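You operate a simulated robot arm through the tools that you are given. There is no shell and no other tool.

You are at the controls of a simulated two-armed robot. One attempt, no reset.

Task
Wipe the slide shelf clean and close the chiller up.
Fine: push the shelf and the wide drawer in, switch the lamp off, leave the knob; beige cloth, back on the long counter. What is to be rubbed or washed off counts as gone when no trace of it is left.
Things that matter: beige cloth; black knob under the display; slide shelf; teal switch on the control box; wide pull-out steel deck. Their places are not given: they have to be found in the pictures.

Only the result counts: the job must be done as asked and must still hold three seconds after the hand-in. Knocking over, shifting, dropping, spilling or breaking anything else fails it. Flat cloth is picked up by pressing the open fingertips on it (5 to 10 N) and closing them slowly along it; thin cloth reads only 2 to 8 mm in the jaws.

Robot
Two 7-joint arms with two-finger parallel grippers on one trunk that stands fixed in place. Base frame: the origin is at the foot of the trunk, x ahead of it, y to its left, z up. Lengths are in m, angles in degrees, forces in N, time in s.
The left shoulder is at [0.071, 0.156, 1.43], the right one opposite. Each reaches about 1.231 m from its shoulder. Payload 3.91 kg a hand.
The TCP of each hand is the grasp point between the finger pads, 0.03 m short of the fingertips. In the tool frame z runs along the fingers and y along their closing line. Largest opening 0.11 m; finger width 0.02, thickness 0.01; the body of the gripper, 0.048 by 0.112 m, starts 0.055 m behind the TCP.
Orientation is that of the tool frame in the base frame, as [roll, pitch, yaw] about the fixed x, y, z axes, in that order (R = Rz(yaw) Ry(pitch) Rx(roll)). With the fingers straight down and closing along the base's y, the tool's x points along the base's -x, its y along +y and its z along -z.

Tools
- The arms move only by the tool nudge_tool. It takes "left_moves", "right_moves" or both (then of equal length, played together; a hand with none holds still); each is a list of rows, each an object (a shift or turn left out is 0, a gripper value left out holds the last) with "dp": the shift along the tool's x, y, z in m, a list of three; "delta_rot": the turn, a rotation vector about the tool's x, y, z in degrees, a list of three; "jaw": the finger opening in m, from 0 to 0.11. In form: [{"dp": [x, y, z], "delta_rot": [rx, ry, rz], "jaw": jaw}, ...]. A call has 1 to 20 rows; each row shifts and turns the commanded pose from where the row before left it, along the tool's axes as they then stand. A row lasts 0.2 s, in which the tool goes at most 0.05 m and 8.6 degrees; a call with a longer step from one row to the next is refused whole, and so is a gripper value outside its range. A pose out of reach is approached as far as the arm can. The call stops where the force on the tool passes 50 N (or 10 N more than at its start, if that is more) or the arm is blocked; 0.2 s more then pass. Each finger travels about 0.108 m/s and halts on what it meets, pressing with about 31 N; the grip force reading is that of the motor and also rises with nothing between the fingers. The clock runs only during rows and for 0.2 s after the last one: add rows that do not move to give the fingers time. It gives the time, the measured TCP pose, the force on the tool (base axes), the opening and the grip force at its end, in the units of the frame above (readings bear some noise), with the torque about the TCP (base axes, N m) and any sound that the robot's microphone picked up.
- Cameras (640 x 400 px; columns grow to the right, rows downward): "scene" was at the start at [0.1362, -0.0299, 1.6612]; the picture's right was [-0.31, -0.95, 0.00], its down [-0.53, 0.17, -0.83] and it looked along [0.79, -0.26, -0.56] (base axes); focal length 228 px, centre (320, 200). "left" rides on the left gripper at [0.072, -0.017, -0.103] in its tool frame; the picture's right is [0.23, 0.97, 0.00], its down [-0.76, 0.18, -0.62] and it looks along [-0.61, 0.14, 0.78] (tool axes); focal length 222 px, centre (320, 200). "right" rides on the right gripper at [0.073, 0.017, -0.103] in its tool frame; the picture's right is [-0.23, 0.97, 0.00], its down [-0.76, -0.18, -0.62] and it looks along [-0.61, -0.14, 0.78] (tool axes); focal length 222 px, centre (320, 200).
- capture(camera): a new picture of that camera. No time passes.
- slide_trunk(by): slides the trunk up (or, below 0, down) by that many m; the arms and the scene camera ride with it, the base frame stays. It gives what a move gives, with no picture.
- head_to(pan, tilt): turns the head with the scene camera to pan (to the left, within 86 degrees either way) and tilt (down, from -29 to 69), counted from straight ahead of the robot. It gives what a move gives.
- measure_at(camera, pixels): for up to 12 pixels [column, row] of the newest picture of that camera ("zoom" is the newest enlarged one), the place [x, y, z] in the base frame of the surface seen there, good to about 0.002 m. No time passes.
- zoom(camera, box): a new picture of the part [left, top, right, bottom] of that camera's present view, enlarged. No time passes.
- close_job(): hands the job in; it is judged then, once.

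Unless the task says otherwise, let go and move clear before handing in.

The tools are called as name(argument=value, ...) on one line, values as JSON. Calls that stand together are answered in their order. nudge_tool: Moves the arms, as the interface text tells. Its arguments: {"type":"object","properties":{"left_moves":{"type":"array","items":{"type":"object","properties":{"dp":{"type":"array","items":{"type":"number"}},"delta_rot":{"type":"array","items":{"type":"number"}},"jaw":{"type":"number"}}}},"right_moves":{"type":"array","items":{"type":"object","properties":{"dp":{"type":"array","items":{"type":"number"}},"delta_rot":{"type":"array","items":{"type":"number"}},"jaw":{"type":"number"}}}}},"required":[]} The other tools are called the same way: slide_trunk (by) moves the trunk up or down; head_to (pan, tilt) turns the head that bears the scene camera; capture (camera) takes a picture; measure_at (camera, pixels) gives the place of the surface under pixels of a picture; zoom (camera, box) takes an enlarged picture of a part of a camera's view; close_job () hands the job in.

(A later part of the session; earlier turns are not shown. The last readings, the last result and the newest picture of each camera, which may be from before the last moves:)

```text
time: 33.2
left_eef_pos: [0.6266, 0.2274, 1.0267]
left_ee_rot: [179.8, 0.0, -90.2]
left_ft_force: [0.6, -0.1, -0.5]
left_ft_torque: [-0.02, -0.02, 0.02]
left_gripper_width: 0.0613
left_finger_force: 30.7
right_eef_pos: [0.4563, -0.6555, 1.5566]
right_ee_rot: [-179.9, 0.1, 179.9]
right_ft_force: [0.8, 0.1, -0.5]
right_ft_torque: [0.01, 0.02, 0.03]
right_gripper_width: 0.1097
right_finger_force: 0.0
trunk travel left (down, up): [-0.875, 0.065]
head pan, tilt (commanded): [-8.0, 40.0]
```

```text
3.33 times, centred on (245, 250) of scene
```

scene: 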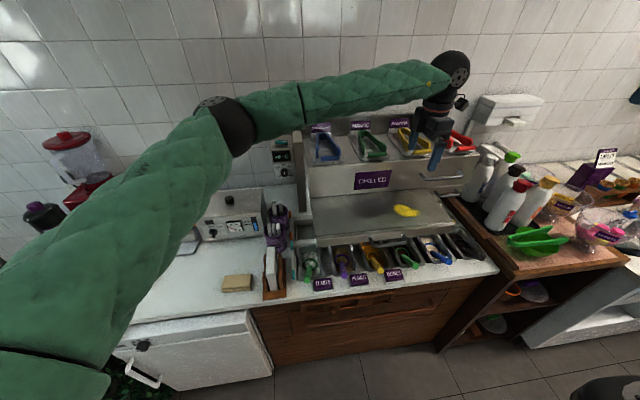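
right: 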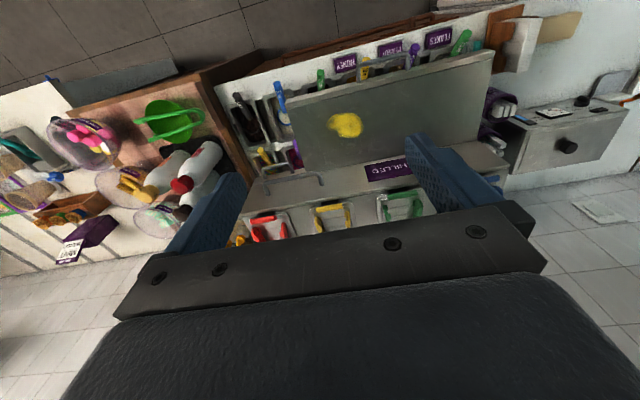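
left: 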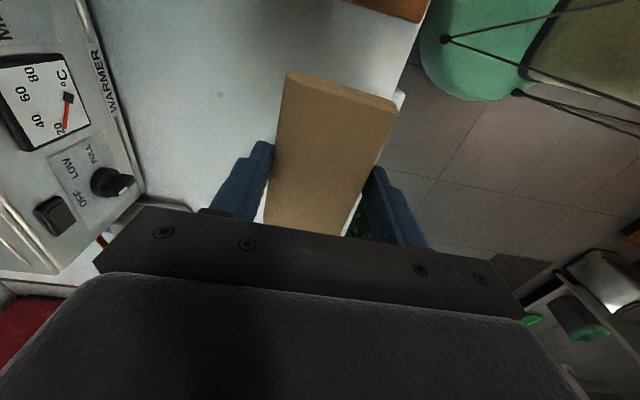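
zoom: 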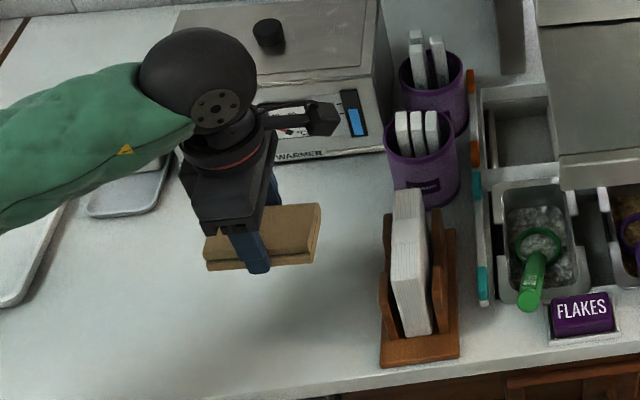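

The cloth is held firmly as a pad. I'll carry it up and across to above the stain.

nudge_tool(left_moves=[{"dp": [0.01, 0, -0.04]}, {"dp": [0.02, 0, -0.04]}, {"dp": [0.02, 0, -0.04]}, {"dp": [0.02, 0, -0.04]}, {"dp": [0.02, 0, -0.04]}, {"dp": [0.025, 0, -0.04]}, {"dp": [0.025, 0, -0.035]}, {"dp": [0.04, 0, 0]}, {"dp": [0.04, 0, 0]}, {"dp": [0.04, 0, 0]}, {"dp": [0.04, 0, 0]}, {"dp": [0.04, -0.01, 0]}, {"dp": [0.04, -0.01, 0]}, {"dp": [0.04, -0.01, 0]}, {"dp": [0.04, -0.01, 0]}, {"dp": [0.04, -0.006, 0]}, {"dp": [0.04, 0, 0]}, {"dp": [0.04, 0, 0]}, {"dp": [0.04, 0, 0]}, {}])

capture(camera="scene")

```text
time: 37.5
left_eef_pos: [0.6721, -0.3917, 1.2995]
left_ee_rot: [179.8, 0.0, -90.2]
left_ft_force: [0.5, -0.1, -0.6]
left_ft_torque: [-0.02, 0.04, 0.01]
left_gripper_width: 0.0611
left_finger_force: 31.0
right_eef_pos: [0.4567, -0.6553, 1.5577]
right_ee_rot: [-180.0, 0.0, -180.0]
right_ft_force: [-0.3, 0.5, 0.4]
right_ft_torque: [0.02, -0.04, 0.03]
right_gripper_width: 0.1104
right_finger_force: 0.0
trunk travel left (down, up): [-0.875, 0.065]
head pan, tilt (commanded): [-8.0, 40.0]
```

```text
taken
```

scene: 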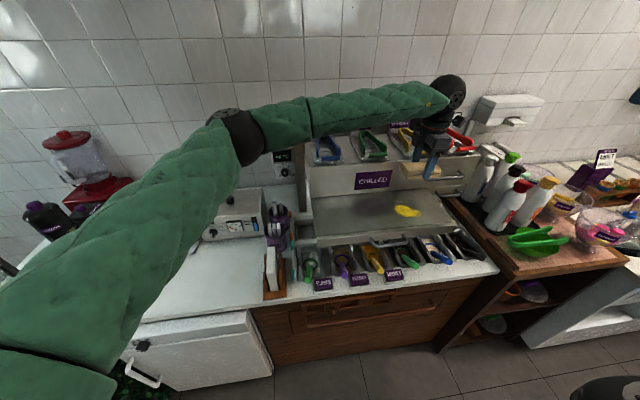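

The pad is over the stain. I'll lower it to just above the shelf.

nudge_tool(left_moves=[{"dp": [0.006, 0, 0.03]}, {"dp": [0, 0, 0.03]}, {"dp": [0, 0, 0.03]}, {"dp": [0, 0, 0.03]}, {"dp": [0, 0, 0.02]}, {"dp": [0, 0, 0.01]}, {}])

capture(camera="left")

zoom(camera="scene", box=[300, 120, 500, 260])

```text
time: 39.0
left_eef_pos: [0.6721, -0.4006, 1.1496]
left_ee_rot: [179.8, -0.1, -90.2]
left_ft_force: [-0.8, 0.0, -0.4]
left_ft_torque: [-0.03, 0.0, 0.04]
left_gripper_width: 0.0611
left_finger_force: 31.3
right_eef_pos: [0.4574, -0.6579, 1.5563]
right_ee_rot: [179.9, 0.0, 179.9]
right_ft_force: [-0.4, 0.2, 0.5]
right_ft_torque: [0.0, 0.01, -0.01]
right_gripper_width: 0.1099
right_finger_force: 0.1
trunk travel left (down, up): [-0.875, 0.065]
head pan, tilt (commanded): [-8.0, 40.0]
```

```text
taken
```

left: 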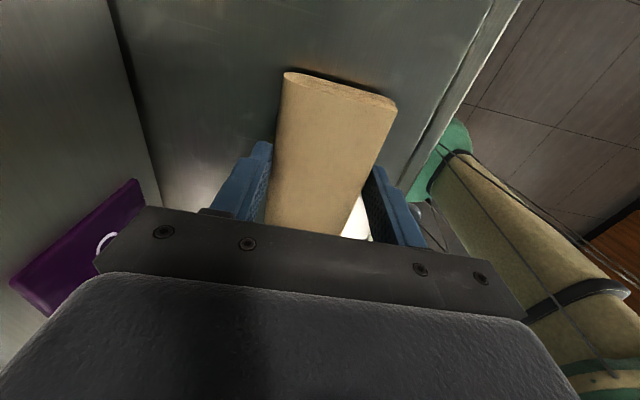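

```text
2.86 times, centred on (400, 190) of scene
```

zoom: 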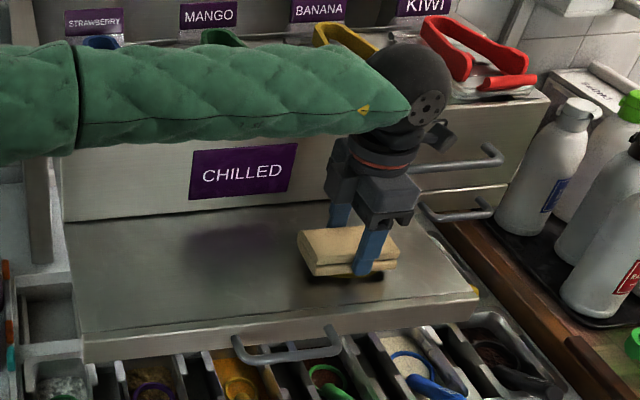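

The pad hovers about 1 cm above the shelf. I'll lower slowly and watch the force.

nudge_tool(left_moves=[{"dp": [0, 0, 0.003]}, {"dp": [0, 0, 0.003]}, {"dp": [0, 0, 0.002]}, {"dp": [0, 0, 0.002]}, {}])

```text
time: 40.2
left_eef_pos: [0.671, -0.3997, 1.1394]
left_ee_rot: [179.8, 0.0, -90.2]
left_ft_force: [-0.5, 0.5, -0.5]
left_ft_torque: [0.04, -0.03, 0.02]
left_gripper_width: 0.0608
left_finger_force: 31.1
right_eef_pos: [0.4572, -0.6567, 1.5553]
right_ee_rot: [179.9, 0.0, 179.8]
right_ft_force: [-0.6, 0.3, 0.0]
right_ft_torque: [0.0, 0.01, -0.01]
right_gripper_width: 0.1097
right_finger_force: 0.0
trunk travel left (down, up): [-0.875, 0.065]
head pan, tilt (commanded): [-8.0, 40.0]
```

nudge_tool(left_moves=[{"dp": [0, 0, 0.001]}, {"dp": [0, 0, 0.001]}, {"dp": [0, 0, 0.001]}, {}])

```text
time: 41.2
left_eef_pos: [0.6698, -0.3987, 1.1401]
left_ee_rot: [179.9, -0.1, -90.2]
left_ft_force: [4.8, -2.8, 21.3]
left_ft_torque: [0.09, -0.23, -0.09]
left_gripper_width: 0.0611
left_finger_force: 30.9
right_eef_pos: [0.4552, -0.6561, 1.557]
right_ee_rot: [-179.9, 0.1, 179.9]
right_ft_force: [-0.1, 0.2, -0.2]
right_ft_torque: [-0.01, 0.05, -0.02]
right_gripper_width: 0.1099
right_finger_force: 0.0
trunk travel left (down, up): [-0.875, 0.065]
head pan, tilt (commanded): [-8.0, 40.0]
```

Contact: 21 N at z 1.140. I'll rub along y only (so the shelf isn't pushed in), slightly lighter.

nudge_tool(left_moves=[{"dp": [0.01, 0, -0.0005]}, {"dp": [0.01, 0, 0]}, {"dp": [0.01, 0, 0]}, {"dp": [0.01, 0, 0]}, {"dp": [-0.01, 0, 0]}, {"dp": [-0.01, 0, 0]}, {"dp": [-0.01, 0, 0]}, {"dp": [-0.01, 0, 0]}, {"dp": [-0.01, 0, 0]}, {"dp": [-0.01, 0, 0]}, {"dp": [-0.01, 0, 0]}, {"dp": [-0.01, 0, 0]}, {"dp": [0.01, 0, 0]}, {"dp": [0.01, 0, 0]}, {"dp": [0.01, 0, 0]}, {"dp": [0.01, 0, 0]}, {"dp": [0.01, 0, 0]}, {"dp": [0.01, 0, 0]}, {"dp": [0.01, 0, 0]}, {"dp": [0.01, 0, 0]}])

zoom(camera="scene", box=[300, 120, 500, 260])

```text
time: 45.5
left_eef_pos: [0.6707, -0.4377, 1.1397]
left_ee_rot: [179.8, 0.0, -90.2]
left_ft_force: [-0.9, 5.9, 17.3]
left_ft_torque: [0.11, -0.02, -0.01]
left_gripper_width: 0.0609
left_finger_force: 30.6
right_eef_pos: [0.4554, -0.6559, 1.5576]
right_ee_rot: [-180.0, 0.1, 179.9]
right_ft_force: [-0.6, -0.4, 0.5]
right_ft_torque: [0.0, 0.0, -0.01]
right_gripper_width: 0.1099
right_finger_force: 0.0
trunk travel left (down, up): [-0.875, 0.065]
head pan, tilt (commanded): [-8.0, 40.0]
```

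```text
2.86 times, centred on (400, 190) of scene
```

zoom: 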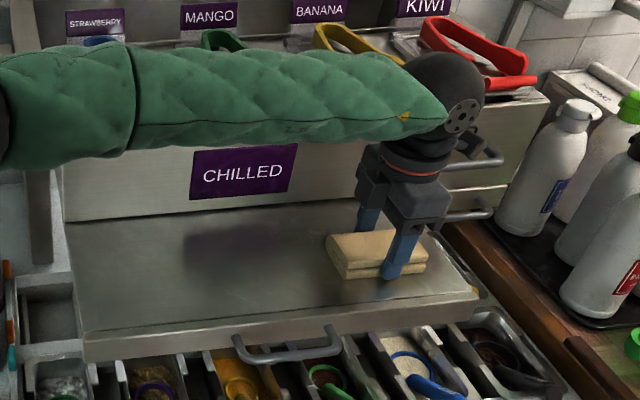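

The visible area looks clean already; force 17 N. I'll move back to the middle, lift a little, shift toward the deck (x +0.025) and rub there too.

nudge_tool(left_moves=[{"dp": [-0.01, 0, 0]}, {"dp": [-0.01, 0, 0]}, {"dp": [-0.01, 0, 0]}, {"dp": [-0.01, 0, 0]}, {"dp": [0, 0, -0.006]}, {"dp": [0, -0.012, 0]}, {"dp": [0, -0.012, 0]}, {"dp": [0, 0, 0.004]}, {"dp": [0, 0, 0.002]}, {}, {"dp": [-0.01, 0, 0]}, {"dp": [-0.01, 0, 0]}, {"dp": [-0.01, 0, 0]}, {"dp": [-0.01, 0, 0]}, {"dp": [0.01, 0, 0]}, {"dp": [0.01, 0, 0]}, {"dp": [0.01, 0, 0]}, {"dp": [0.01, 0, 0]}, {"dp": [0.01, 0, 0]}, {"dp": [0.01, 0, 0]}])

```text
time: 49.6
left_eef_pos: [0.6941, -0.4197, 1.1394]
left_ee_rot: [179.9, 0.0, -90.3]
left_ft_force: [-0.5, 5.5, 14.5]
left_ft_torque: [0.13, -0.07, -0.04]
left_gripper_width: 0.0611
left_finger_force: 30.5
right_eef_pos: [0.455, -0.6548, 1.5569]
right_ee_rot: [-180.0, 0.0, -180.0]
right_ft_force: [0.0, 0.4, -0.1]
right_ft_torque: [0.01, 0.01, 0.02]
right_gripper_width: 0.1103
right_finger_force: 0.1
trunk travel left (down, up): [-0.875, 0.065]
head pan, tilt (commanded): [-8.0, 40.0]
```

Still pressing at 14.5 N with the shelf unmoved. One more stroke here, then shift to the front side (x≈0.65).

nudge_tool(left_moves=[{"dp": [-0.01, 0, 0]}, {"dp": [-0.01, 0, 0]}, {"dp": [-0.01, 0, 0]}, {"dp": [-0.01, 0, 0]}, {"dp": [-0.01, 0, 0]}, {"dp": [-0.01, 0, 0]}, {"dp": [0.01, 0, 0]}, {"dp": [0.01, 0, 0]}, {"dp": [0.01, 0, 0]}, {"dp": [0.01, 0, 0]}, {"dp": [0, 0, -0.006]}, {"dp": [0, 0.015, 0]}, {"dp": [0, 0.015, 0]}, {"dp": [0, 0.015, 0]}, {"dp": [0, 0, 0.004]}, {"dp": [0, 0, 0.002]}, {}])

zoom(camera="scene", box=[300, 120, 500, 260])

```text
time: 53.2
left_eef_pos: [0.6512, -0.3987, 1.1392]
left_ee_rot: [179.9, 0.1, -90.2]
left_ft_force: [0.6, 0.5, 4.2]
left_ft_torque: [0.02, -0.13, 0.02]
left_gripper_width: 0.0608
left_finger_force: 30.7
right_eef_pos: [0.4553, -0.6559, 1.5559]
right_ee_rot: [-180.0, 0.0, -180.0]
right_ft_force: [-0.2, 0.1, -0.1]
right_ft_torque: [0.04, 0.02, 0.01]
right_gripper_width: 0.11
right_finger_force: 0.0
trunk travel left (down, up): [-0.875, 0.065]
head pan, tilt (commanded): [-8.0, 40.0]
```

```text
2.86 times, centred on (400, 190) of scene
```

zoom: 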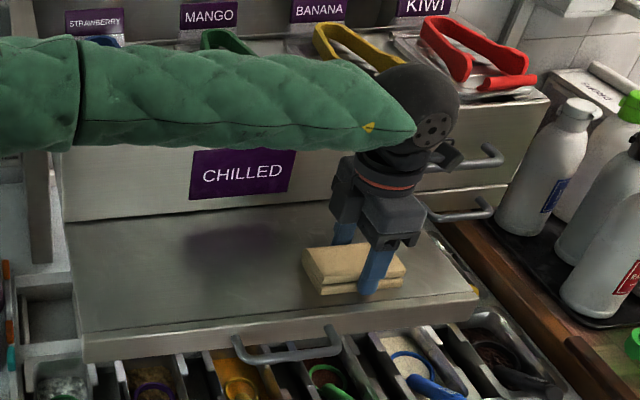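

Contact is lighter here (4 N), so I'll press 1 mm more and rub along y on the front side.

nudge_tool(left_moves=[{"dp": [0, 0, 0.001]}, {"dp": [0.01, 0, 0]}, {"dp": [0.01, 0, 0]}, {"dp": [0.01, 0, 0]}, {"dp": [0.01, 0, 0]}, {"dp": [-0.01, 0, 0]}, {"dp": [-0.01, 0, 0]}, {"dp": [-0.01, 0, 0]}, {"dp": [-0.01, 0, 0]}, {"dp": [-0.01, 0, 0]}, {"dp": [-0.01, 0, 0]}, {"dp": [-0.01, 0, 0]}, {"dp": [-0.01, 0, 0]}, {"dp": [0.01, 0, 0]}, {"dp": [0.01, 0, 0]}, {"dp": [0.01, 0, 0]}, {"dp": [0.01, 0, 0]}, {"dp": [0, 0, -0.01]}, {"dp": [0, 0, -0.03]}, {"dp": [0, 0, -0.03]}])

zoom(camera="left", box=[100, 0, 500, 240])

zoom(camera="scene", box=[300, 120, 500, 260])

```text
time: 57.5
left_eef_pos: [0.6505, -0.4, 1.2072]
left_ee_rot: [179.8, -0.1, -90.2]
left_ft_force: [0.3, -0.3, -0.9]
left_ft_torque: [0.02, 0.05, -0.01]
left_gripper_width: 0.061
left_finger_force: 30.8
right_eef_pos: [0.4556, -0.6564, 1.556]
right_ee_rot: [-179.9, 0.0, 179.9]
right_ft_force: [-0.6, -0.2, 0.2]
right_ft_torque: [-0.01, -0.01, 0.01]
right_gripper_width: 0.1098
right_finger_force: 0.1
trunk travel left (down, up): [-0.875, 0.065]
head pan, tilt (commanded): [-8.0, 40.0]
```

```text
1.60 times, centred on (300, 120) of left
```

zoom: 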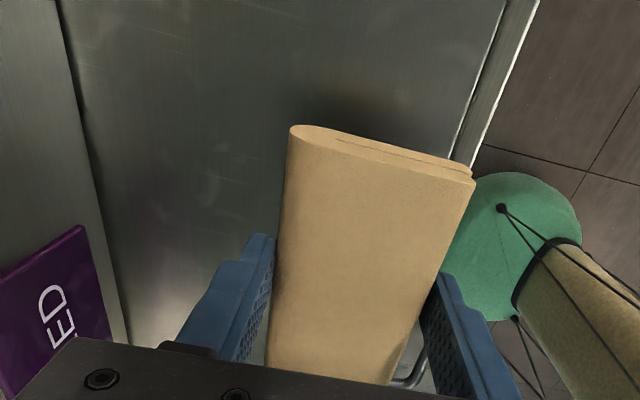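

```text
2.86 times, centred on (400, 190) of scene
```

zoom: 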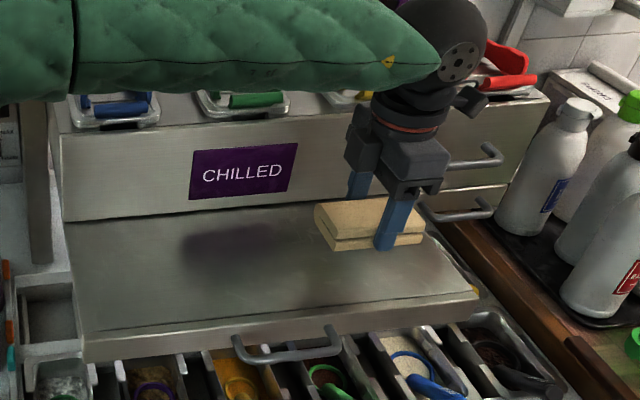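

No yellow is visible around the pad, but part is hidden. I'll move the hand aside, keeping the cloth, and inspect the shelf closely.

nudge_tool(left_moves=[{"dp": [0, 0, -0.04]}, {"dp": [0, 0, -0.04]}, {"dp": [-0.04, 0, 0]}, {"dp": [-0.04, 0, 0]}, {"dp": [-0.04, 0, 0]}, {"dp": [-0.04, 0, 0]}, {"dp": [-0.04, 0, 0]}])

zoom(camera="scene", box=[300, 180, 460, 260])

zoom(camera="left", box=[200, 0, 420, 120])

```text
time: 59.0
left_eef_pos: [0.6507, -0.1971, 1.2871]
left_ee_rot: [179.8, -0.1, -90.3]
left_ft_force: [-0.3, 0.6, -0.9]
left_ft_torque: [-0.01, 0.01, 0.01]
left_gripper_width: 0.061
left_finger_force: 30.6
right_eef_pos: [0.456, -0.6531, 1.5565]
right_ee_rot: [-179.9, 0.0, 179.8]
right_ft_force: [0.0, -0.6, 0.2]
right_ft_torque: [-0.05, -0.01, -0.02]
right_gripper_width: 0.1101
right_finger_force: 0.0
trunk travel left (down, up): [-0.875, 0.065]
head pan, tilt (commanded): [-8.0, 40.0]
```

```text
4.00 times, centred on (380, 220) of scene
```

zoom: 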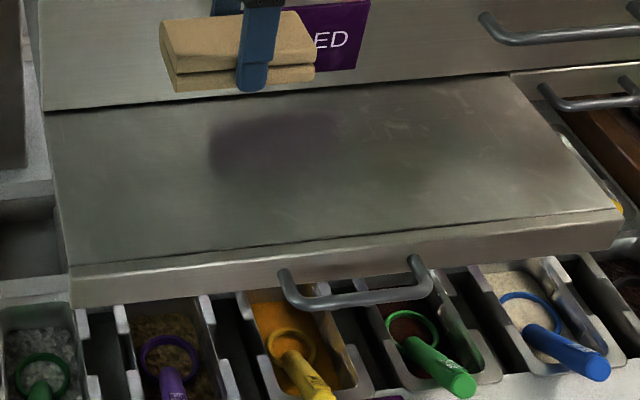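

```text
2.91 times, centred on (310, 60) of left
```

zoom: 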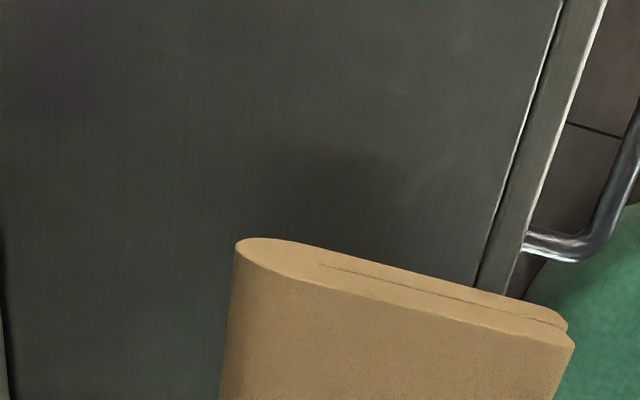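

The yellow patch is gone, but there's a small yellow spot at the shelf's right front corner (618,208 in the zoom). I'll check it and look closer for faint residue.

zoom(camera="scene", box=[430, 210, 480, 245])

measure_at(camera="scene", pixels=[[454, 232], [455, 233], [450, 232], [456, 230], [453, 231], [454, 229], [452, 236]])

zoom(camera="scene", box=[370, 195, 440, 235])

```text
11.43 times, centred on (455, 228) of scene
```

zoom: 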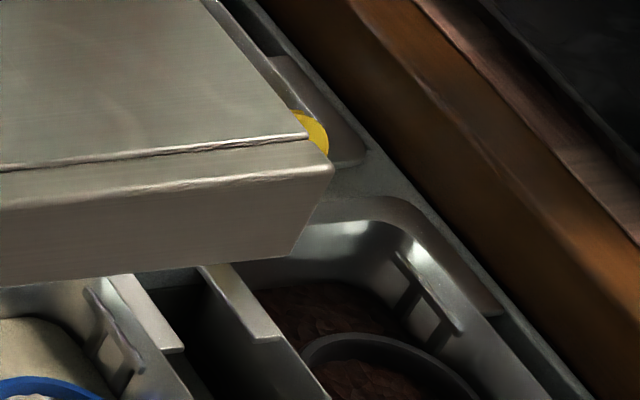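

```text
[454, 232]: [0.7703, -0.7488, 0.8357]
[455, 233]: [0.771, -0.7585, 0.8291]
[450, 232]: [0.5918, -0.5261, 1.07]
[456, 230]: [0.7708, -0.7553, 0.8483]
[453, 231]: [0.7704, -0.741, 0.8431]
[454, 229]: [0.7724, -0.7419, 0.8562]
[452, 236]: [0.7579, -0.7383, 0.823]
```

```text
9.14 times, centred on (405, 215) of scene
```

zoom: 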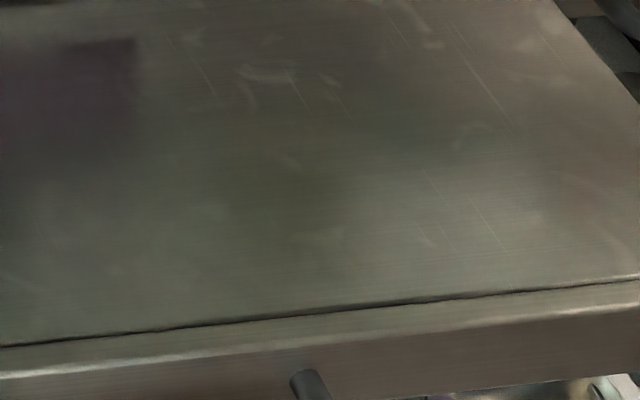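

That yellow spot is a scoop far below (z≈0.84), not on the shelf. To be thorough about thin residue, I'll make a second rubbing pass over the whole stain area.

nudge_tool(left_moves=[{"dp": [0.04, 0, 0]}, {"dp": [0.04, 0, 0]}, {"dp": [0.04, 0, 0]}, {"dp": [0.04, 0, 0]}, {"dp": [0.04, -0.009, 0]}, {"dp": [0, 0, 0.04]}, {"dp": [0, 0, 0.04]}, {"dp": [0, 0, 0.04]}, {"dp": [0, 0, 0.02]}, {"dp": [0, 0, 0.005]}, {"dp": [0, 0, 0.002]}, {"dp": [0, 0, 0.001]}, {}])

```text
time: 61.9
left_eef_pos: [0.6599, -0.3995, 1.1387]
left_ee_rot: [179.9, 0.0, -90.3]
left_ft_force: [0.4, -0.3, -0.3]
left_ft_torque: [0.0, 0.0, 0.0]
left_gripper_width: 0.0609
left_finger_force: 30.9
right_eef_pos: [0.4553, -0.6556, 1.5557]
right_ee_rot: [180.0, 0.0, 179.8]
right_ft_force: [0.7, -0.2, 0.0]
right_ft_torque: [0.0, -0.01, -0.02]
right_gripper_width: 0.1101
right_finger_force: 0.1
trunk travel left (down, up): [-0.875, 0.065]
head pan, tilt (commanded): [-8.0, 40.0]
```

No force yet; I'll press 1.5–2 mm more and rub with strokes along y, including a lifted x step.

nudge_tool(left_moves=[{"dp": [0, 0, 0.001]}, {"dp": [0, 0, 0.001]}, {"dp": [0.012, 0, 0]}, {"dp": [0.012, 0, 0]}, {"dp": [0.012, 0, 0]}, {"dp": [0.012, 0, 0]}, {"dp": [-0.012, 0, 0]}, {"dp": [-0.012, 0, 0]}, {"dp": [-0.012, 0, 0]}, {"dp": [-0.012, 0, 0]}, {"dp": [-0.012, 0, 0]}, {"dp": [-0.012, 0, 0]}, {"dp": [-0.012, 0, 0]}, {"dp": [-0.012, 0, 0]}, {"dp": [0.012, 0, 0]}, {"dp": [0.012, 0, 0]}, {"dp": [0.012, 0, 0]}, {"dp": [0.012, 0, 0]}, {}])

```text
time: 65.8
left_eef_pos: [0.6586, -0.3984, 1.1382]
left_ee_rot: [179.8, 0.0, -90.3]
left_ft_force: [0.8, 2.2, 12.3]
left_ft_torque: [0.21, -0.12, 0.14]
left_gripper_width: 0.0609
left_finger_force: 30.8
right_eef_pos: [0.4554, -0.6555, 1.5574]
right_ee_rot: [-179.9, 0.0, 179.8]
right_ft_force: [-0.4, 0.1, -0.8]
right_ft_torque: [-0.01, -0.02, 0.01]
right_gripper_width: 0.1101
right_finger_force: 0.0
trunk travel left (down, up): [-0.875, 0.065]
head pan, tilt (commanded): [-8.0, 40.0]
```

Good, 12 N while rubbing. Now the same slightly deeper at x≈0.69.

nudge_tool(left_moves=[{"dp": [0, 0, -0.006]}, {"dp": [0, -0.015, 0]}, {"dp": [0, -0.015, 0]}, {"dp": [0, 0, 0.004]}, {"dp": [0, 0, 0.0025]}, {"dp": [0.01, 0, 0]}, {"dp": [0.01, 0, 0]}, {"dp": [0.01, 0, 0]}, {"dp": [-0.012, 0, 0]}, {"dp": [-0.012, 0, 0]}, {"dp": [-0.012, 0, 0]}, {"dp": [-0.012, 0, 0]}, {"dp": [-0.012, 0, 0]}, {"dp": [-0.012, 0, 0]}, {"dp": [0.012, 0, 0]}, {"dp": [0.012, 0, 0]}, {"dp": [0.012, 0, 0]}, {"dp": [0.012, 0, 0]}, {}])

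nudge_tool(left_moves=[{"dp": [0, 0, -0.01]}, {"dp": [0, 0, -0.03]}, {"dp": [0, 0, -0.04]}, {"dp": [0, 0, -0.04]}, {"dp": [0, 0, -0.04]}, {"dp": [-0.04, 0, 0]}, {"dp": [-0.04, 0, 0]}, {"dp": [-0.04, 0, 0]}, {"dp": [-0.04, 0, 0]}, {"dp": [-0.04, 0, 0]}])

zoom(camera="scene", box=[300, 180, 460, 260])

zoom(camera="left", box=[200, 0, 420, 120])

```text
time: 69.8
left_eef_pos: [0.6888, -0.4043, 1.1382]
left_ee_rot: [180.0, 0.0, -90.2]
left_ft_force: [-0.2, 7.2, 18.1]
left_ft_torque: [0.31, -0.09, 0.1]
left_gripper_width: 0.0608
left_finger_force: 30.9
right_eef_pos: [0.456, -0.6536, 1.5572]
right_ee_rot: [180.0, 0.2, 180.0]
right_ft_force: [-0.7, 0.7, 0.8]
right_ft_torque: [0.0, -0.02, 0.0]
right_gripper_width: 0.1099
right_finger_force: 0.2
trunk travel left (down, up): [-0.875, 0.065]
head pan, tilt (commanded): [-8.0, 40.0]
```

```text
time: 72.0
left_eef_pos: [0.6906, -0.2035, 1.2991]
left_ee_rot: [179.8, -0.2, -90.3]
left_ft_force: [-0.7, 0.7, -0.8]
left_ft_torque: [-0.03, 0.01, -0.02]
left_gripper_width: 0.0609
left_finger_force: 30.9
right_eef_pos: [0.4564, -0.6544, 1.558]
right_ee_rot: [-179.9, 0.1, 179.9]
right_ft_force: [-0.2, -0.6, 0.1]
right_ft_torque: [0.0, -0.02, -0.03]
right_gripper_width: 0.1104
right_finger_force: 0.0
trunk travel left (down, up): [-0.875, 0.065]
head pan, tilt (commanded): [-8.0, 40.0]
```

```text
4.00 times, centred on (380, 220) of scene
```

zoom: 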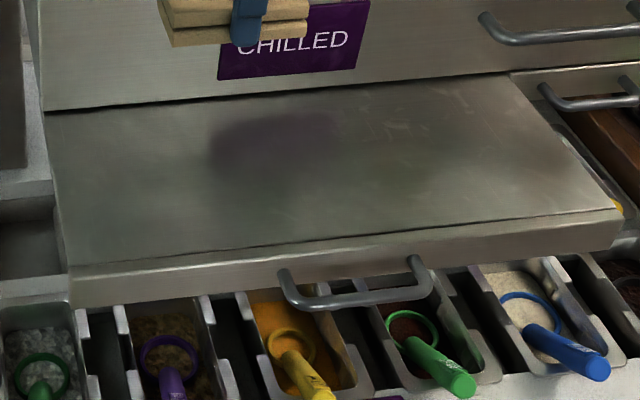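

```text
2.91 times, centred on (310, 60) of left
```

zoom: 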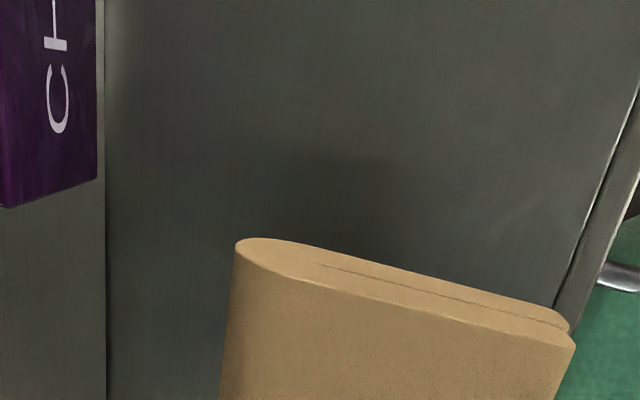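

The shelf shows no yellow any more. Now I'll return the cloth to the long counter at its original place.

nudge_tool(left_moves=[{"dp": [-0.0393, 0.0058, 0]}, {"dp": [-0.0393, 0.0058, 0]}, {"dp": [-0.0393, 0.0058, 0]}, {"dp": [-0.0393, 0.0058, 0]}, {"dp": [-0.0393, 0.0058, 0]}, {"dp": [-0.0393, 0.0058, 0]}, {"dp": [-0.0393, 0.0058, 0]}, {"dp": [-0.0393, 0.0058, 0]}, {"dp": [-0.0393, 0.0058, 0]}, {"dp": [-0.0393, 0.0058, 0]}, {"dp": [-0.0393, 0.0058, 0]}, {"dp": [0, 0, 0.045]}, {"dp": [0, 0, 0.045]}, {"dp": [0, 0, 0.045]}, {"dp": [0, 0, 0.045]}, {"dp": [0, 0, 0.045]}, {"dp": [0, 0, 0.045]}, {"dp": [0, 0, 0.045]}, {"dp": [0, 0, 0.045]}, {}])

zoom(camera="scene", box=[180, 190, 310, 310])

```text
time: 76.2
left_eef_pos: [0.6272, 0.2289, 0.9376]
left_ee_rot: [179.8, 0.0, -90.1]
left_ft_force: [-0.1, 0.4, 0.0]
left_ft_torque: [0.01, 0.04, -0.01]
left_gripper_width: 0.0608
left_finger_force: 31.3
right_eef_pos: [0.4552, -0.6557, 1.5563]
right_ee_rot: [-180.0, -0.1, 179.8]
right_ft_force: [-0.3, 0.0, 1.2]
right_ft_torque: [-0.01, 0.0, -0.01]
right_gripper_width: 0.11
right_finger_force: 0.0
trunk travel left (down, up): [-0.875, 0.065]
head pan, tilt (commanded): [-8.0, 40.0]
```

```text
3.33 times, centred on (245, 250) of scene
```

zoom: 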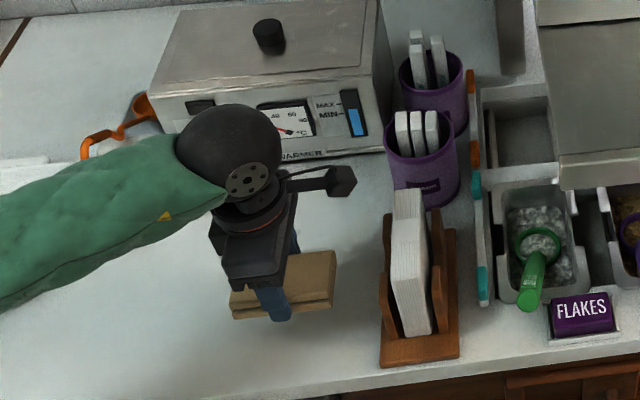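

The hand is 5 cm above the release height. I'll set the pad down gently.

nudge_tool(left_moves=[{"dp": [0, 0, 0.02]}, {"dp": [0, 0, 0.015]}, {"dp": [0, 0, 0.008]}, {"dp": [0, 0, 0.004]}, {"dp": [0, 0, 0.002]}, {"dp": [0, 0, 0.001]}, {"dp": [0, 0, 0.001]}, {}])

```text
time: 78.0
left_eef_pos: [0.6278, 0.2277, 0.8853]
left_ee_rot: [179.7, 0.0, -90.2]
left_ft_force: [-0.3, -0.6, -0.6]
left_ft_torque: [0.01, 0.03, -0.02]
left_gripper_width: 0.0607
left_finger_force: 31.2
right_eef_pos: [0.4563, -0.6557, 1.5574]
right_ee_rot: [179.9, 0.1, 179.9]
right_ft_force: [0.6, 0.0, -0.4]
right_ft_torque: [0.0, -0.02, -0.02]
right_gripper_width: 0.11
right_finger_force: 0.1
trunk travel left (down, up): [-0.875, 0.065]
head pan, tilt (commanded): [-8.0, 40.0]
```

nudge_tool(left_moves=[{"dp": [0, 0, 0.001]}, {"dp": [0, 0, 0.001]}, {}])

```text
time: 78.8
left_eef_pos: [0.6265, 0.228, 0.8834]
left_ee_rot: [179.8, 0.0, -90.3]
left_ft_force: [0.3, 0.3, -0.3]
left_ft_torque: [-0.01, 0.03, -0.03]
left_gripper_width: 0.0612
left_finger_force: 31.0
right_eef_pos: [0.4567, -0.6555, 1.5557]
right_ee_rot: [180.0, 0.0, 179.8]
right_ft_force: [0.1, 0.2, 0.0]
right_ft_torque: [-0.01, 0.0, 0.01]
right_gripper_width: 0.1099
right_finger_force: 0.1
trunk travel left (down, up): [-0.875, 0.065]
head pan, tilt (commanded): [-8.0, 40.0]
```

Still no contact at z 0.8834; the pad may have slid up a little in the jaws. One to two more mm, carefully.

nudge_tool(left_moves=[{"dp": [0, 0, 0.001]}, {}])

zoom(camera="scene", box=[210, 255, 270, 310])

```text
time: 79.5
left_eef_pos: [0.6263, 0.2278, 0.8832]
left_ee_rot: [179.9, -0.1, -90.2]
left_ft_force: [-0.3, 0.9, 9.3]
left_ft_torque: [0.05, -0.15, 0.04]
left_gripper_width: 0.0607
left_finger_force: 30.7
right_eef_pos: [0.4546, -0.6563, 1.5558]
right_ee_rot: [-180.0, -0.1, 179.9]
right_ft_force: [0.2, 0.4, -0.4]
right_ft_torque: [0.0, 0.05, 0.0]
right_gripper_width: 0.1102
right_finger_force: 0.1
trunk travel left (down, up): [-0.875, 0.065]
head pan, tilt (commanded): [-8.0, 40.0]
```

```text
7.27 times, centred on (240, 282) of scene
```

zoom: 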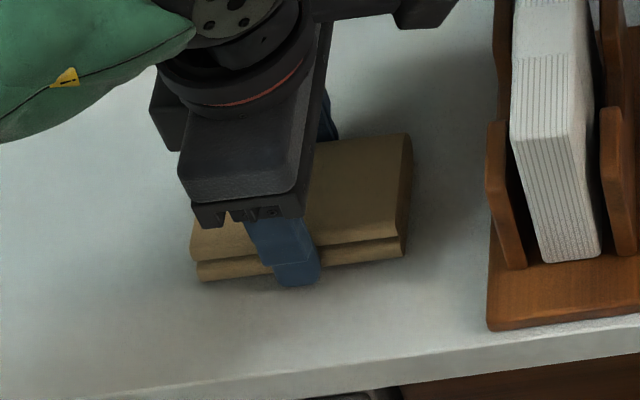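

Now 9 N of contact: the pad sits on the counter. I'll open the fingers slowly and rise.

nudge_tool(left_moves=[{"dp": [0, 0, -0.0005], "jaw": 0.07}, {"jaw": 0.085}, {"jaw": 0.1}, {"jaw": 0.11}, {"jaw": 0.11}, {"dp": [0, 0, -0.02]}, {"dp": [0, 0, -0.04]}, {"dp": [0, 0, -0.045]}, {"dp": [0, 0, -0.045]}, {"dp": [0, 0, -0.045]}])

zoom(camera="scene", box=[180, 190, 310, 310])

```text
time: 81.7
left_eef_pos: [0.6265, 0.2272, 1.078]
left_ee_rot: [179.8, 0.0, -90.2]
left_ft_force: [0.0, 0.0, 0.0]
left_ft_torque: [0.01, -0.02, -0.01]
left_gripper_width: 0.11
left_finger_force: 0.0
right_eef_pos: [0.4546, -0.6564, 1.5565]
right_ee_rot: [-179.9, 0.0, 179.9]
right_ft_force: [0.4, -1.0, 0.3]
right_ft_torque: [-0.01, 0.0, -0.02]
right_gripper_width: 0.1099
right_finger_force: 0.1
trunk travel left (down, up): [-0.875, 0.065]
head pan, tilt (commanded): [-8.0, 40.0]
```

```text
3.33 times, centred on (245, 250) of scene
```

zoom: 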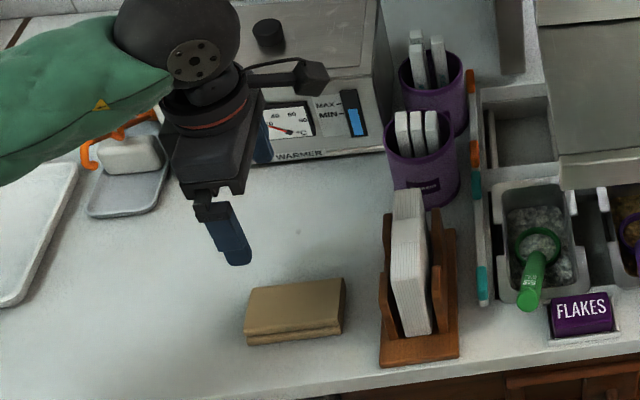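

The cloth lies back on the counter in its old place. Now I'll measure the shelf's front handle and face for pushing with the right hand.

zoom(camera="scene", box=[300, 215, 460, 275])

measure_at(camera="zoom", pixels=[[100, 145], [200, 135], [290, 140], [300, 160], [350, 158], [400, 150], [420, 130], [285, 125], [600, 90], [80, 120], [550, 100], [550, 60]])

```text
4.00 times, centred on (380, 245) of scene
```

zoom: 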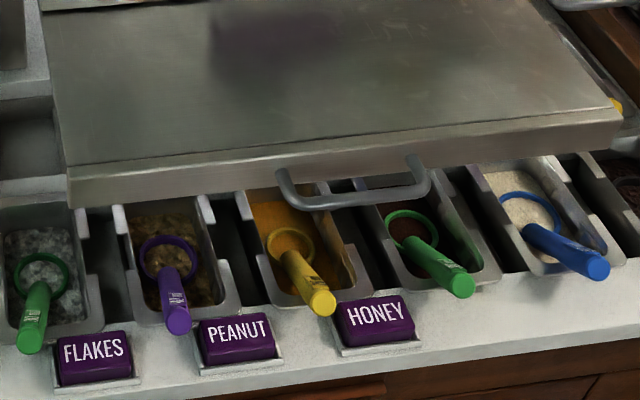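

```text
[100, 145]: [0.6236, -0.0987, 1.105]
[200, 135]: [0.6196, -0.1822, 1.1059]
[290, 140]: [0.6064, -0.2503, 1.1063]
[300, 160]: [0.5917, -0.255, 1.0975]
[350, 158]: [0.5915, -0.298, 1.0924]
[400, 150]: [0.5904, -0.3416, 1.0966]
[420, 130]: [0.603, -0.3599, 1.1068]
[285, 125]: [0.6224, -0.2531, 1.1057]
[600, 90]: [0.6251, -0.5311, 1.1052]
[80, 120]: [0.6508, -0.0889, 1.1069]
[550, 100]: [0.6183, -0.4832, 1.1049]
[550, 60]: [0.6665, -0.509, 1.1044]
```

The zoom's aspect was widened; the handle bar lies at about (310–425, 200) in it. I'll measure those pixels.

measure_at(camera="zoom", pixels=[[290, 193], [310, 203], [350, 199], [400, 195], [424, 186], [413, 165], [281, 178], [200, 178], [500, 145], [200, 190], [500, 158], [150, 165]])

```text
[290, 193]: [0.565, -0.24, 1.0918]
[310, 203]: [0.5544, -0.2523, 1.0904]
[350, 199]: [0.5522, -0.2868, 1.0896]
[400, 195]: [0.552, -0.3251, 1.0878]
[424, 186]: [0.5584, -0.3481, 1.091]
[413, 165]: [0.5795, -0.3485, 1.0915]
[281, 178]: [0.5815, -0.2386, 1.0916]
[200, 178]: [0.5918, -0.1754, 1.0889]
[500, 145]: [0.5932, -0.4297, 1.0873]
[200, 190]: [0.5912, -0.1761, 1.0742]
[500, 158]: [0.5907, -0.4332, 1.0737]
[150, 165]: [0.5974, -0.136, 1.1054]
```

The handle bar is centred at y≈−0.295, front at x≈0.55, z≈1.09. I'll bring the right hand, fingers closed, in front of it: first across at height, then down.

nudge_tool(right_moves=[{"dp": [-0.002, 0.0445, 0], "jaw": 0.0}, {"dp": [-0.002, 0.0445, 0]}, {"dp": [-0.002, 0.0445, 0]}, {"dp": [-0.002, 0.0445, 0]}, {"dp": [0, 0.0445, 0]}, {"dp": [0, 0.0445, 0]}, {"dp": [0, 0.0445, 0]}, {"dp": [0, 0.0445, 0]}, {"dp": [0, 0, 0.04]}, {"dp": [0, 0, 0.04]}, {"dp": [0, 0, 0.04]}, {"dp": [0, 0, 0.04]}, {"dp": [0, 0, 0.04]}, {"dp": [0, 0, 0.04]}, {}])

capture(camera="right")

capture(camera="scene")

```text
time: 84.8
left_eef_pos: [0.6269, 0.2276, 1.0778]
left_ee_rot: [180.0, 0.0, -90.1]
left_ft_force: [0.6, 0.2, 0.3]
left_ft_torque: [-0.01, 0.04, -0.03]
left_gripper_width: 0.1101
left_finger_force: 0.0
right_eef_pos: [0.4634, -0.3023, 1.3173]
right_ee_rot: [180.0, 0.1, 179.9]
right_ft_force: [-1.0, 0.6, 0.3]
right_ft_torque: [0.0, -0.01, -0.02]
right_gripper_width: 0.0
right_finger_force: 30.8
trunk travel left (down, up): [-0.875, 0.065]
head pan, tilt (commanded): [-8.0, 40.0]
```

```text
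taken
```

right: 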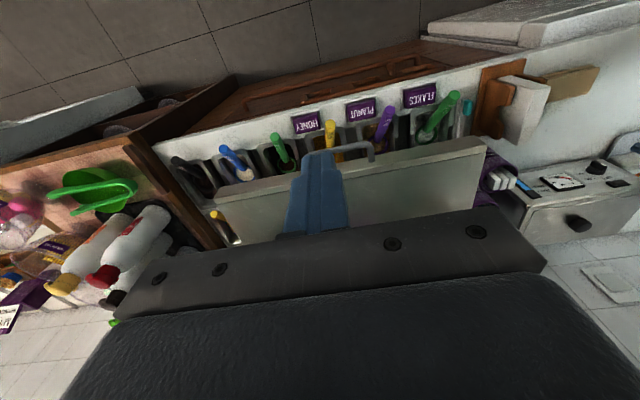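

```text
taken
```

scene: 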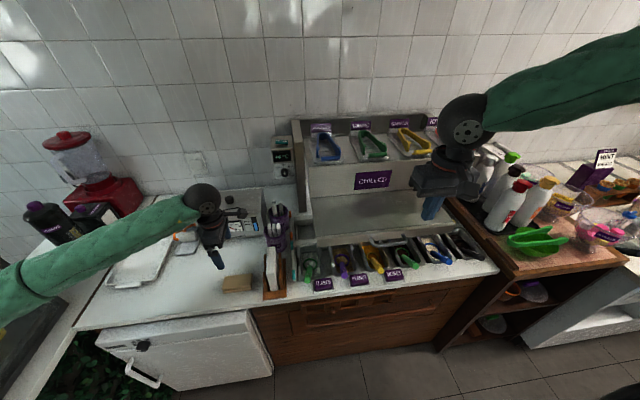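

The right hand is in front of the shelf's middle with fingers closed. I'll go down to handle height, still 7 cm short of it.

nudge_tool(right_moves=[{"dp": [0, 0, 0.04]}, {"dp": [0, 0, 0.04]}, {"dp": [0, 0, 0.04]}, {"dp": [0, 0, 0.04]}, {"dp": [0, 0, 0.04]}, {"dp": [0, 0, 0.03]}, {}])

capture(camera="right")

zoom(camera="scene", box=[300, 150, 500, 290])

```text
time: 86.5
left_eef_pos: [0.6272, 0.2277, 1.0788]
left_ee_rot: [179.7, 0.0, -90.2]
left_ft_force: [0.2, -0.7, 0.2]
left_ft_torque: [0.03, 0.02, -0.02]
left_gripper_width: 0.1102
left_finger_force: 0.0
right_eef_pos: [0.464, -0.3001, 1.0861]
right_ee_rot: [-180.0, 0.0, 179.9]
right_ft_force: [-0.6, -0.6, -0.1]
right_ft_torque: [0.0, 0.04, 0.0]
right_gripper_width: 0.0
right_finger_force: 30.9
trunk travel left (down, up): [-0.875, 0.065]
head pan, tilt (commanded): [-8.0, 40.0]
```

```text
taken
```

right: 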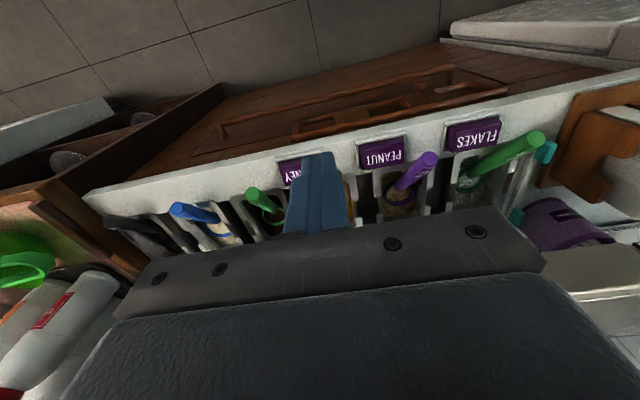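

```text
2.86 times, centred on (400, 220) of scene
```

zoom: 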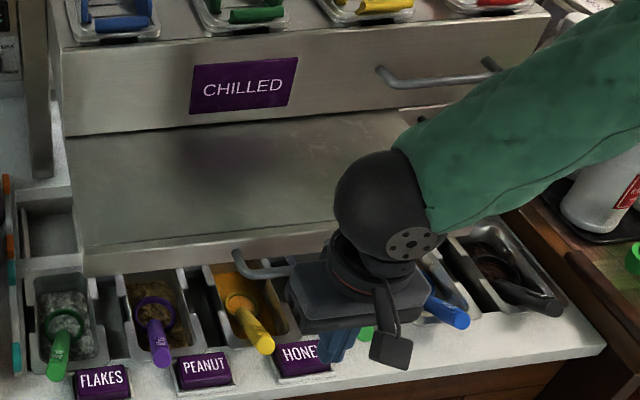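

I'll check the wrist and forearm heights before pushing forward, to keep clear of the deck and trays.

measure_at(camera="zoom", pixels=[[370, 200], [420, 160], [500, 180], [560, 130], [600, 160], [440, 220], [600, 60], [340, 310], [390, 345]])

```text
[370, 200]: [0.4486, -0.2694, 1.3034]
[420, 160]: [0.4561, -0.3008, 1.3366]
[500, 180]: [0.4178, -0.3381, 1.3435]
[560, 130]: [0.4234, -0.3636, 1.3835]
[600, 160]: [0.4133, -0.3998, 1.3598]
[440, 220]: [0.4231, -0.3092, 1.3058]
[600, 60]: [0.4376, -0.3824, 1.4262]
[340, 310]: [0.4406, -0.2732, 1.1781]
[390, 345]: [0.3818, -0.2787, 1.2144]
```

The wrist ball would come close to the deck edge with vertical fingers, so I'll tilt the hand 21° (fingers forward) and then approach the handle bar.

nudge_tool(right_moves=[{"delta_rot": [0, -7, 0]}, {"delta_rot": [0, -7, 0]}, {"delta_rot": [0, -7, 0]}, {"dp": [-0.0187, 0, 0.0072]}, {"dp": [-0.0187, 0, 0.0072]}, {"dp": [-0.014, 0, 0.0054]}, {}])

zoom(camera="scene", box=[300, 150, 500, 290])

zoom(camera="right", box=[200, 80, 460, 260])

```text
time: 88.0
left_eef_pos: [0.6266, 0.2262, 1.0779]
left_ee_rot: [179.7, 0.1, -90.2]
left_ft_force: [0.9, -0.3, 0.1]
left_ft_torque: [-0.01, -0.02, 0.01]
left_gripper_width: 0.1101
left_finger_force: 0.2
right_eef_pos: [0.5415, -0.3044, 1.0752]
right_ee_rot: [-179.9, 21.1, 179.9]
right_ft_force: [0.2, 0.7, -0.2]
right_ft_torque: [0.03, -0.02, 0.01]
right_gripper_width: 0.0
right_finger_force: 30.9
right hand out of reach, approached as far as the arm can: row 2, 3
trunk travel left (down, up): [-0.875, 0.065]
head pan, tilt (commanded): [-8.0, 40.0]
```

```text
2.86 times, centred on (400, 220) of scene
```

zoom: 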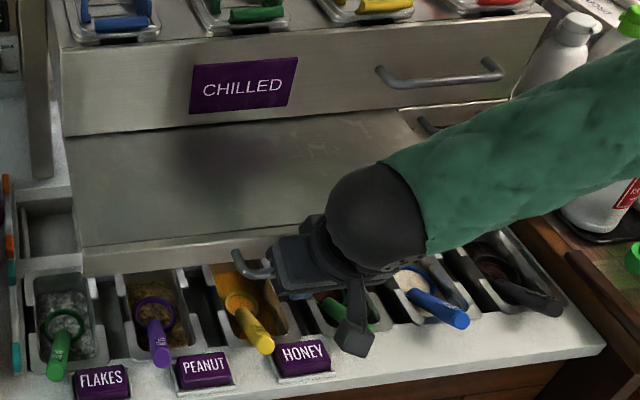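

```text
2.22 times, centred on (330, 170) of right
```

zoom: 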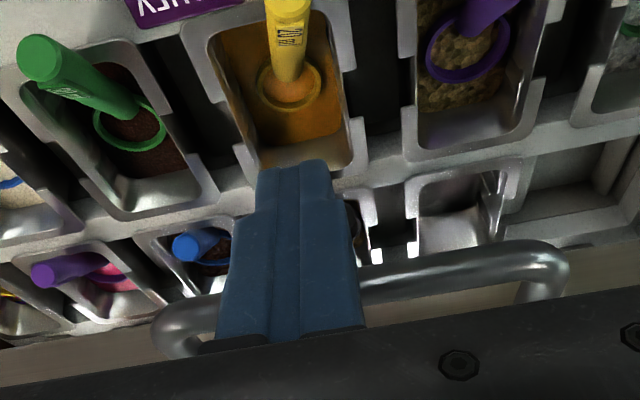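

The finger is right at the handle bar (bar visible just behind it at (450,270)). I'll push forward slowly in base x and watch the force.

nudge_tool(right_moves=[{"dp": [-0.0047, 0, 0.0018]}, {"dp": [-0.0047, 0, 0.0018]}, {"dp": [-0.0093, 0, 0.0036]}, {"dp": [-0.0093, 0, 0.0036]}, {"dp": [-0.0093, 0, 0.0036]}, {"dp": [-0.0093, 0, 0.0036]}, {}])

zoom(camera="scene", box=[300, 150, 500, 290])

```text
time: 89.7
left_eef_pos: [0.6273, 0.2273, 1.0785]
left_ee_rot: [179.8, 0.0, -90.2]
left_ft_force: [0.3, 0.3, 0.2]
left_ft_torque: [0.02, 0.04, 0.0]
left_gripper_width: 0.1097
left_finger_force: 0.1
right_eef_pos: [0.5928, -0.3043, 1.0762]
right_ee_rot: [180.0, 21.0, 179.9]
right_ft_force: [-0.4, 0.1, 0.5]
right_ft_torque: [0.01, -0.02, -0.02]
right_gripper_width: 0.0
right_finger_force: 31.2
trunk travel left (down, up): [-0.875, 0.065]
head pan, tilt (commanded): [-8.0, 40.0]
```

```text
2.86 times, centred on (400, 220) of scene
```

zoom: 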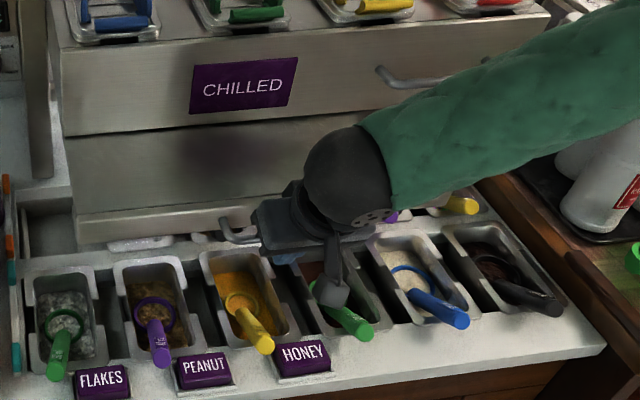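

The shelf slides easily with almost no resistance. I'll continue pushing.

nudge_tool(right_moves=[{"dp": [-0.0093, 0, 0.0036]}, {"dp": [-0.0093, 0, 0.0036]}, {"dp": [-0.0093, 0, 0.0036]}, {"dp": [-0.0093, 0, 0.0036]}, {"dp": [-0.0093, 0, 0.0036]}, {"dp": [-0.0093, 0, 0.0036]}, {"dp": [-0.0093, 0, 0.0036]}, {"dp": [-0.0093, 0, 0.0036]}, {"dp": [-0.0093, 0, 0.0036]}, {"dp": [-0.0093, 0, 0.0036]}, {}])

zoom(camera="scene", box=[300, 130, 500, 270])

```text
time: 92.0
left_eef_pos: [0.6283, 0.2268, 1.0782]
left_ee_rot: [179.8, 0.0, -90.3]
left_ft_force: [0.4, 0.0, 1.1]
left_ft_torque: [0.05, 0.0, 0.01]
left_gripper_width: 0.1101
left_finger_force: 0.2
right_eef_pos: [0.6934, -0.3047, 1.0757]
right_ee_rot: [180.0, 21.0, 180.0]
right_ft_force: [0.3, 0.6, -0.6]
right_ft_torque: [0.0, 0.01, -0.04]
right_gripper_width: 0.0001
right_finger_force: 30.5
trunk travel left (down, up): [-0.875, 0.065]
head pan, tilt (commanded): [-8.0, 40.0]
```

```text
2.86 times, centred on (400, 200) of scene
```

zoom: 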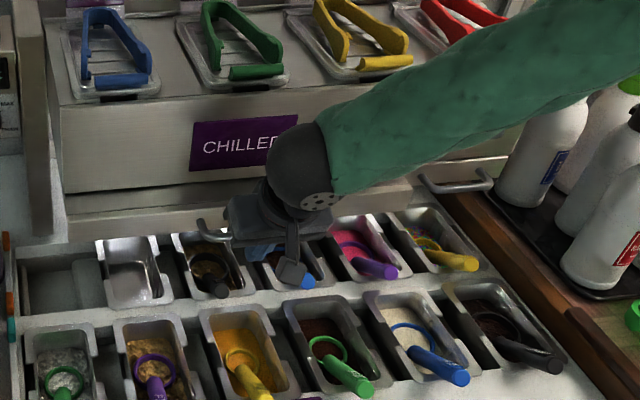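

The shelf's front is now near the deck front plane. I'll check forearm clearances and the shelf front place before the last part.

measure_at(camera="zoom", pixels=[[450, 130], [560, 80], [400, 150], [320, 150], [150, 220], [205, 230], [150, 185], [440, 185], [540, 110], [370, 60]])

```text
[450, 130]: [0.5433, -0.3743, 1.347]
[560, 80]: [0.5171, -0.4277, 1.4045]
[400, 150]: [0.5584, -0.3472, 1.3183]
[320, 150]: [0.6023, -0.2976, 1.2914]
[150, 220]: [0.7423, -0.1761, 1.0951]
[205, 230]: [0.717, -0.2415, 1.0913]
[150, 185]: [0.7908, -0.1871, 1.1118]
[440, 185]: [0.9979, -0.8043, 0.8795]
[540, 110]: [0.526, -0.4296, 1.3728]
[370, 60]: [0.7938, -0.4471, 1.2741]
```

Shelf face is at x 0.742 now. I'll push on in small steps until it meets its stop.

nudge_tool(right_moves=[{"dp": [-0.0075, 0, 0.0029]}, {"dp": [-0.0075, 0, 0.0029]}, {"dp": [-0.0075, 0, 0.0029]}, {"dp": [-0.0075, 0, 0.0029]}, {"dp": [-0.0075, 0, 0.0029]}, {"dp": [-0.0047, 0, 0.0018]}, {}])

zoom(camera="scene", box=[300, 130, 500, 270])

```text
time: 93.7
left_eef_pos: [0.6274, 0.2258, 1.0789]
left_ee_rot: [179.8, -0.1, -90.2]
left_ft_force: [-0.2, 0.3, -0.4]
left_ft_torque: [-0.04, 0.02, -0.02]
left_gripper_width: 0.11
left_finger_force: 0.0
right_eef_pos: [0.7373, -0.3034, 1.0773]
right_ee_rot: [180.0, 21.0, 180.0]
right_ft_force: [-0.4, 0.3, -0.1]
right_ft_torque: [0.03, 0.0, -0.03]
right_gripper_width: 0.0002
right_finger_force: 31.5
trunk travel left (down, up): [-0.875, 0.065]
head pan, tilt (commanded): [-8.0, 40.0]
```

```text
2.86 times, centred on (400, 200) of scene
```

zoom: 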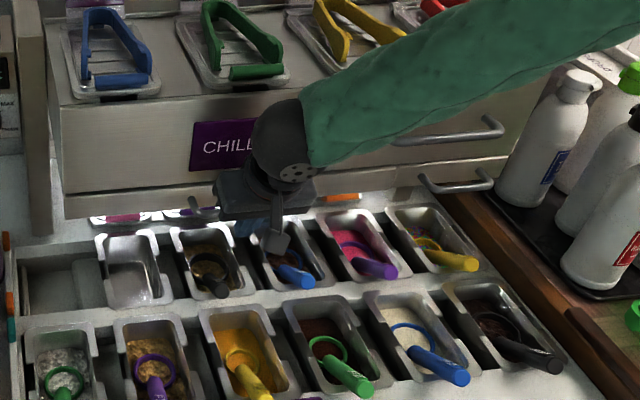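

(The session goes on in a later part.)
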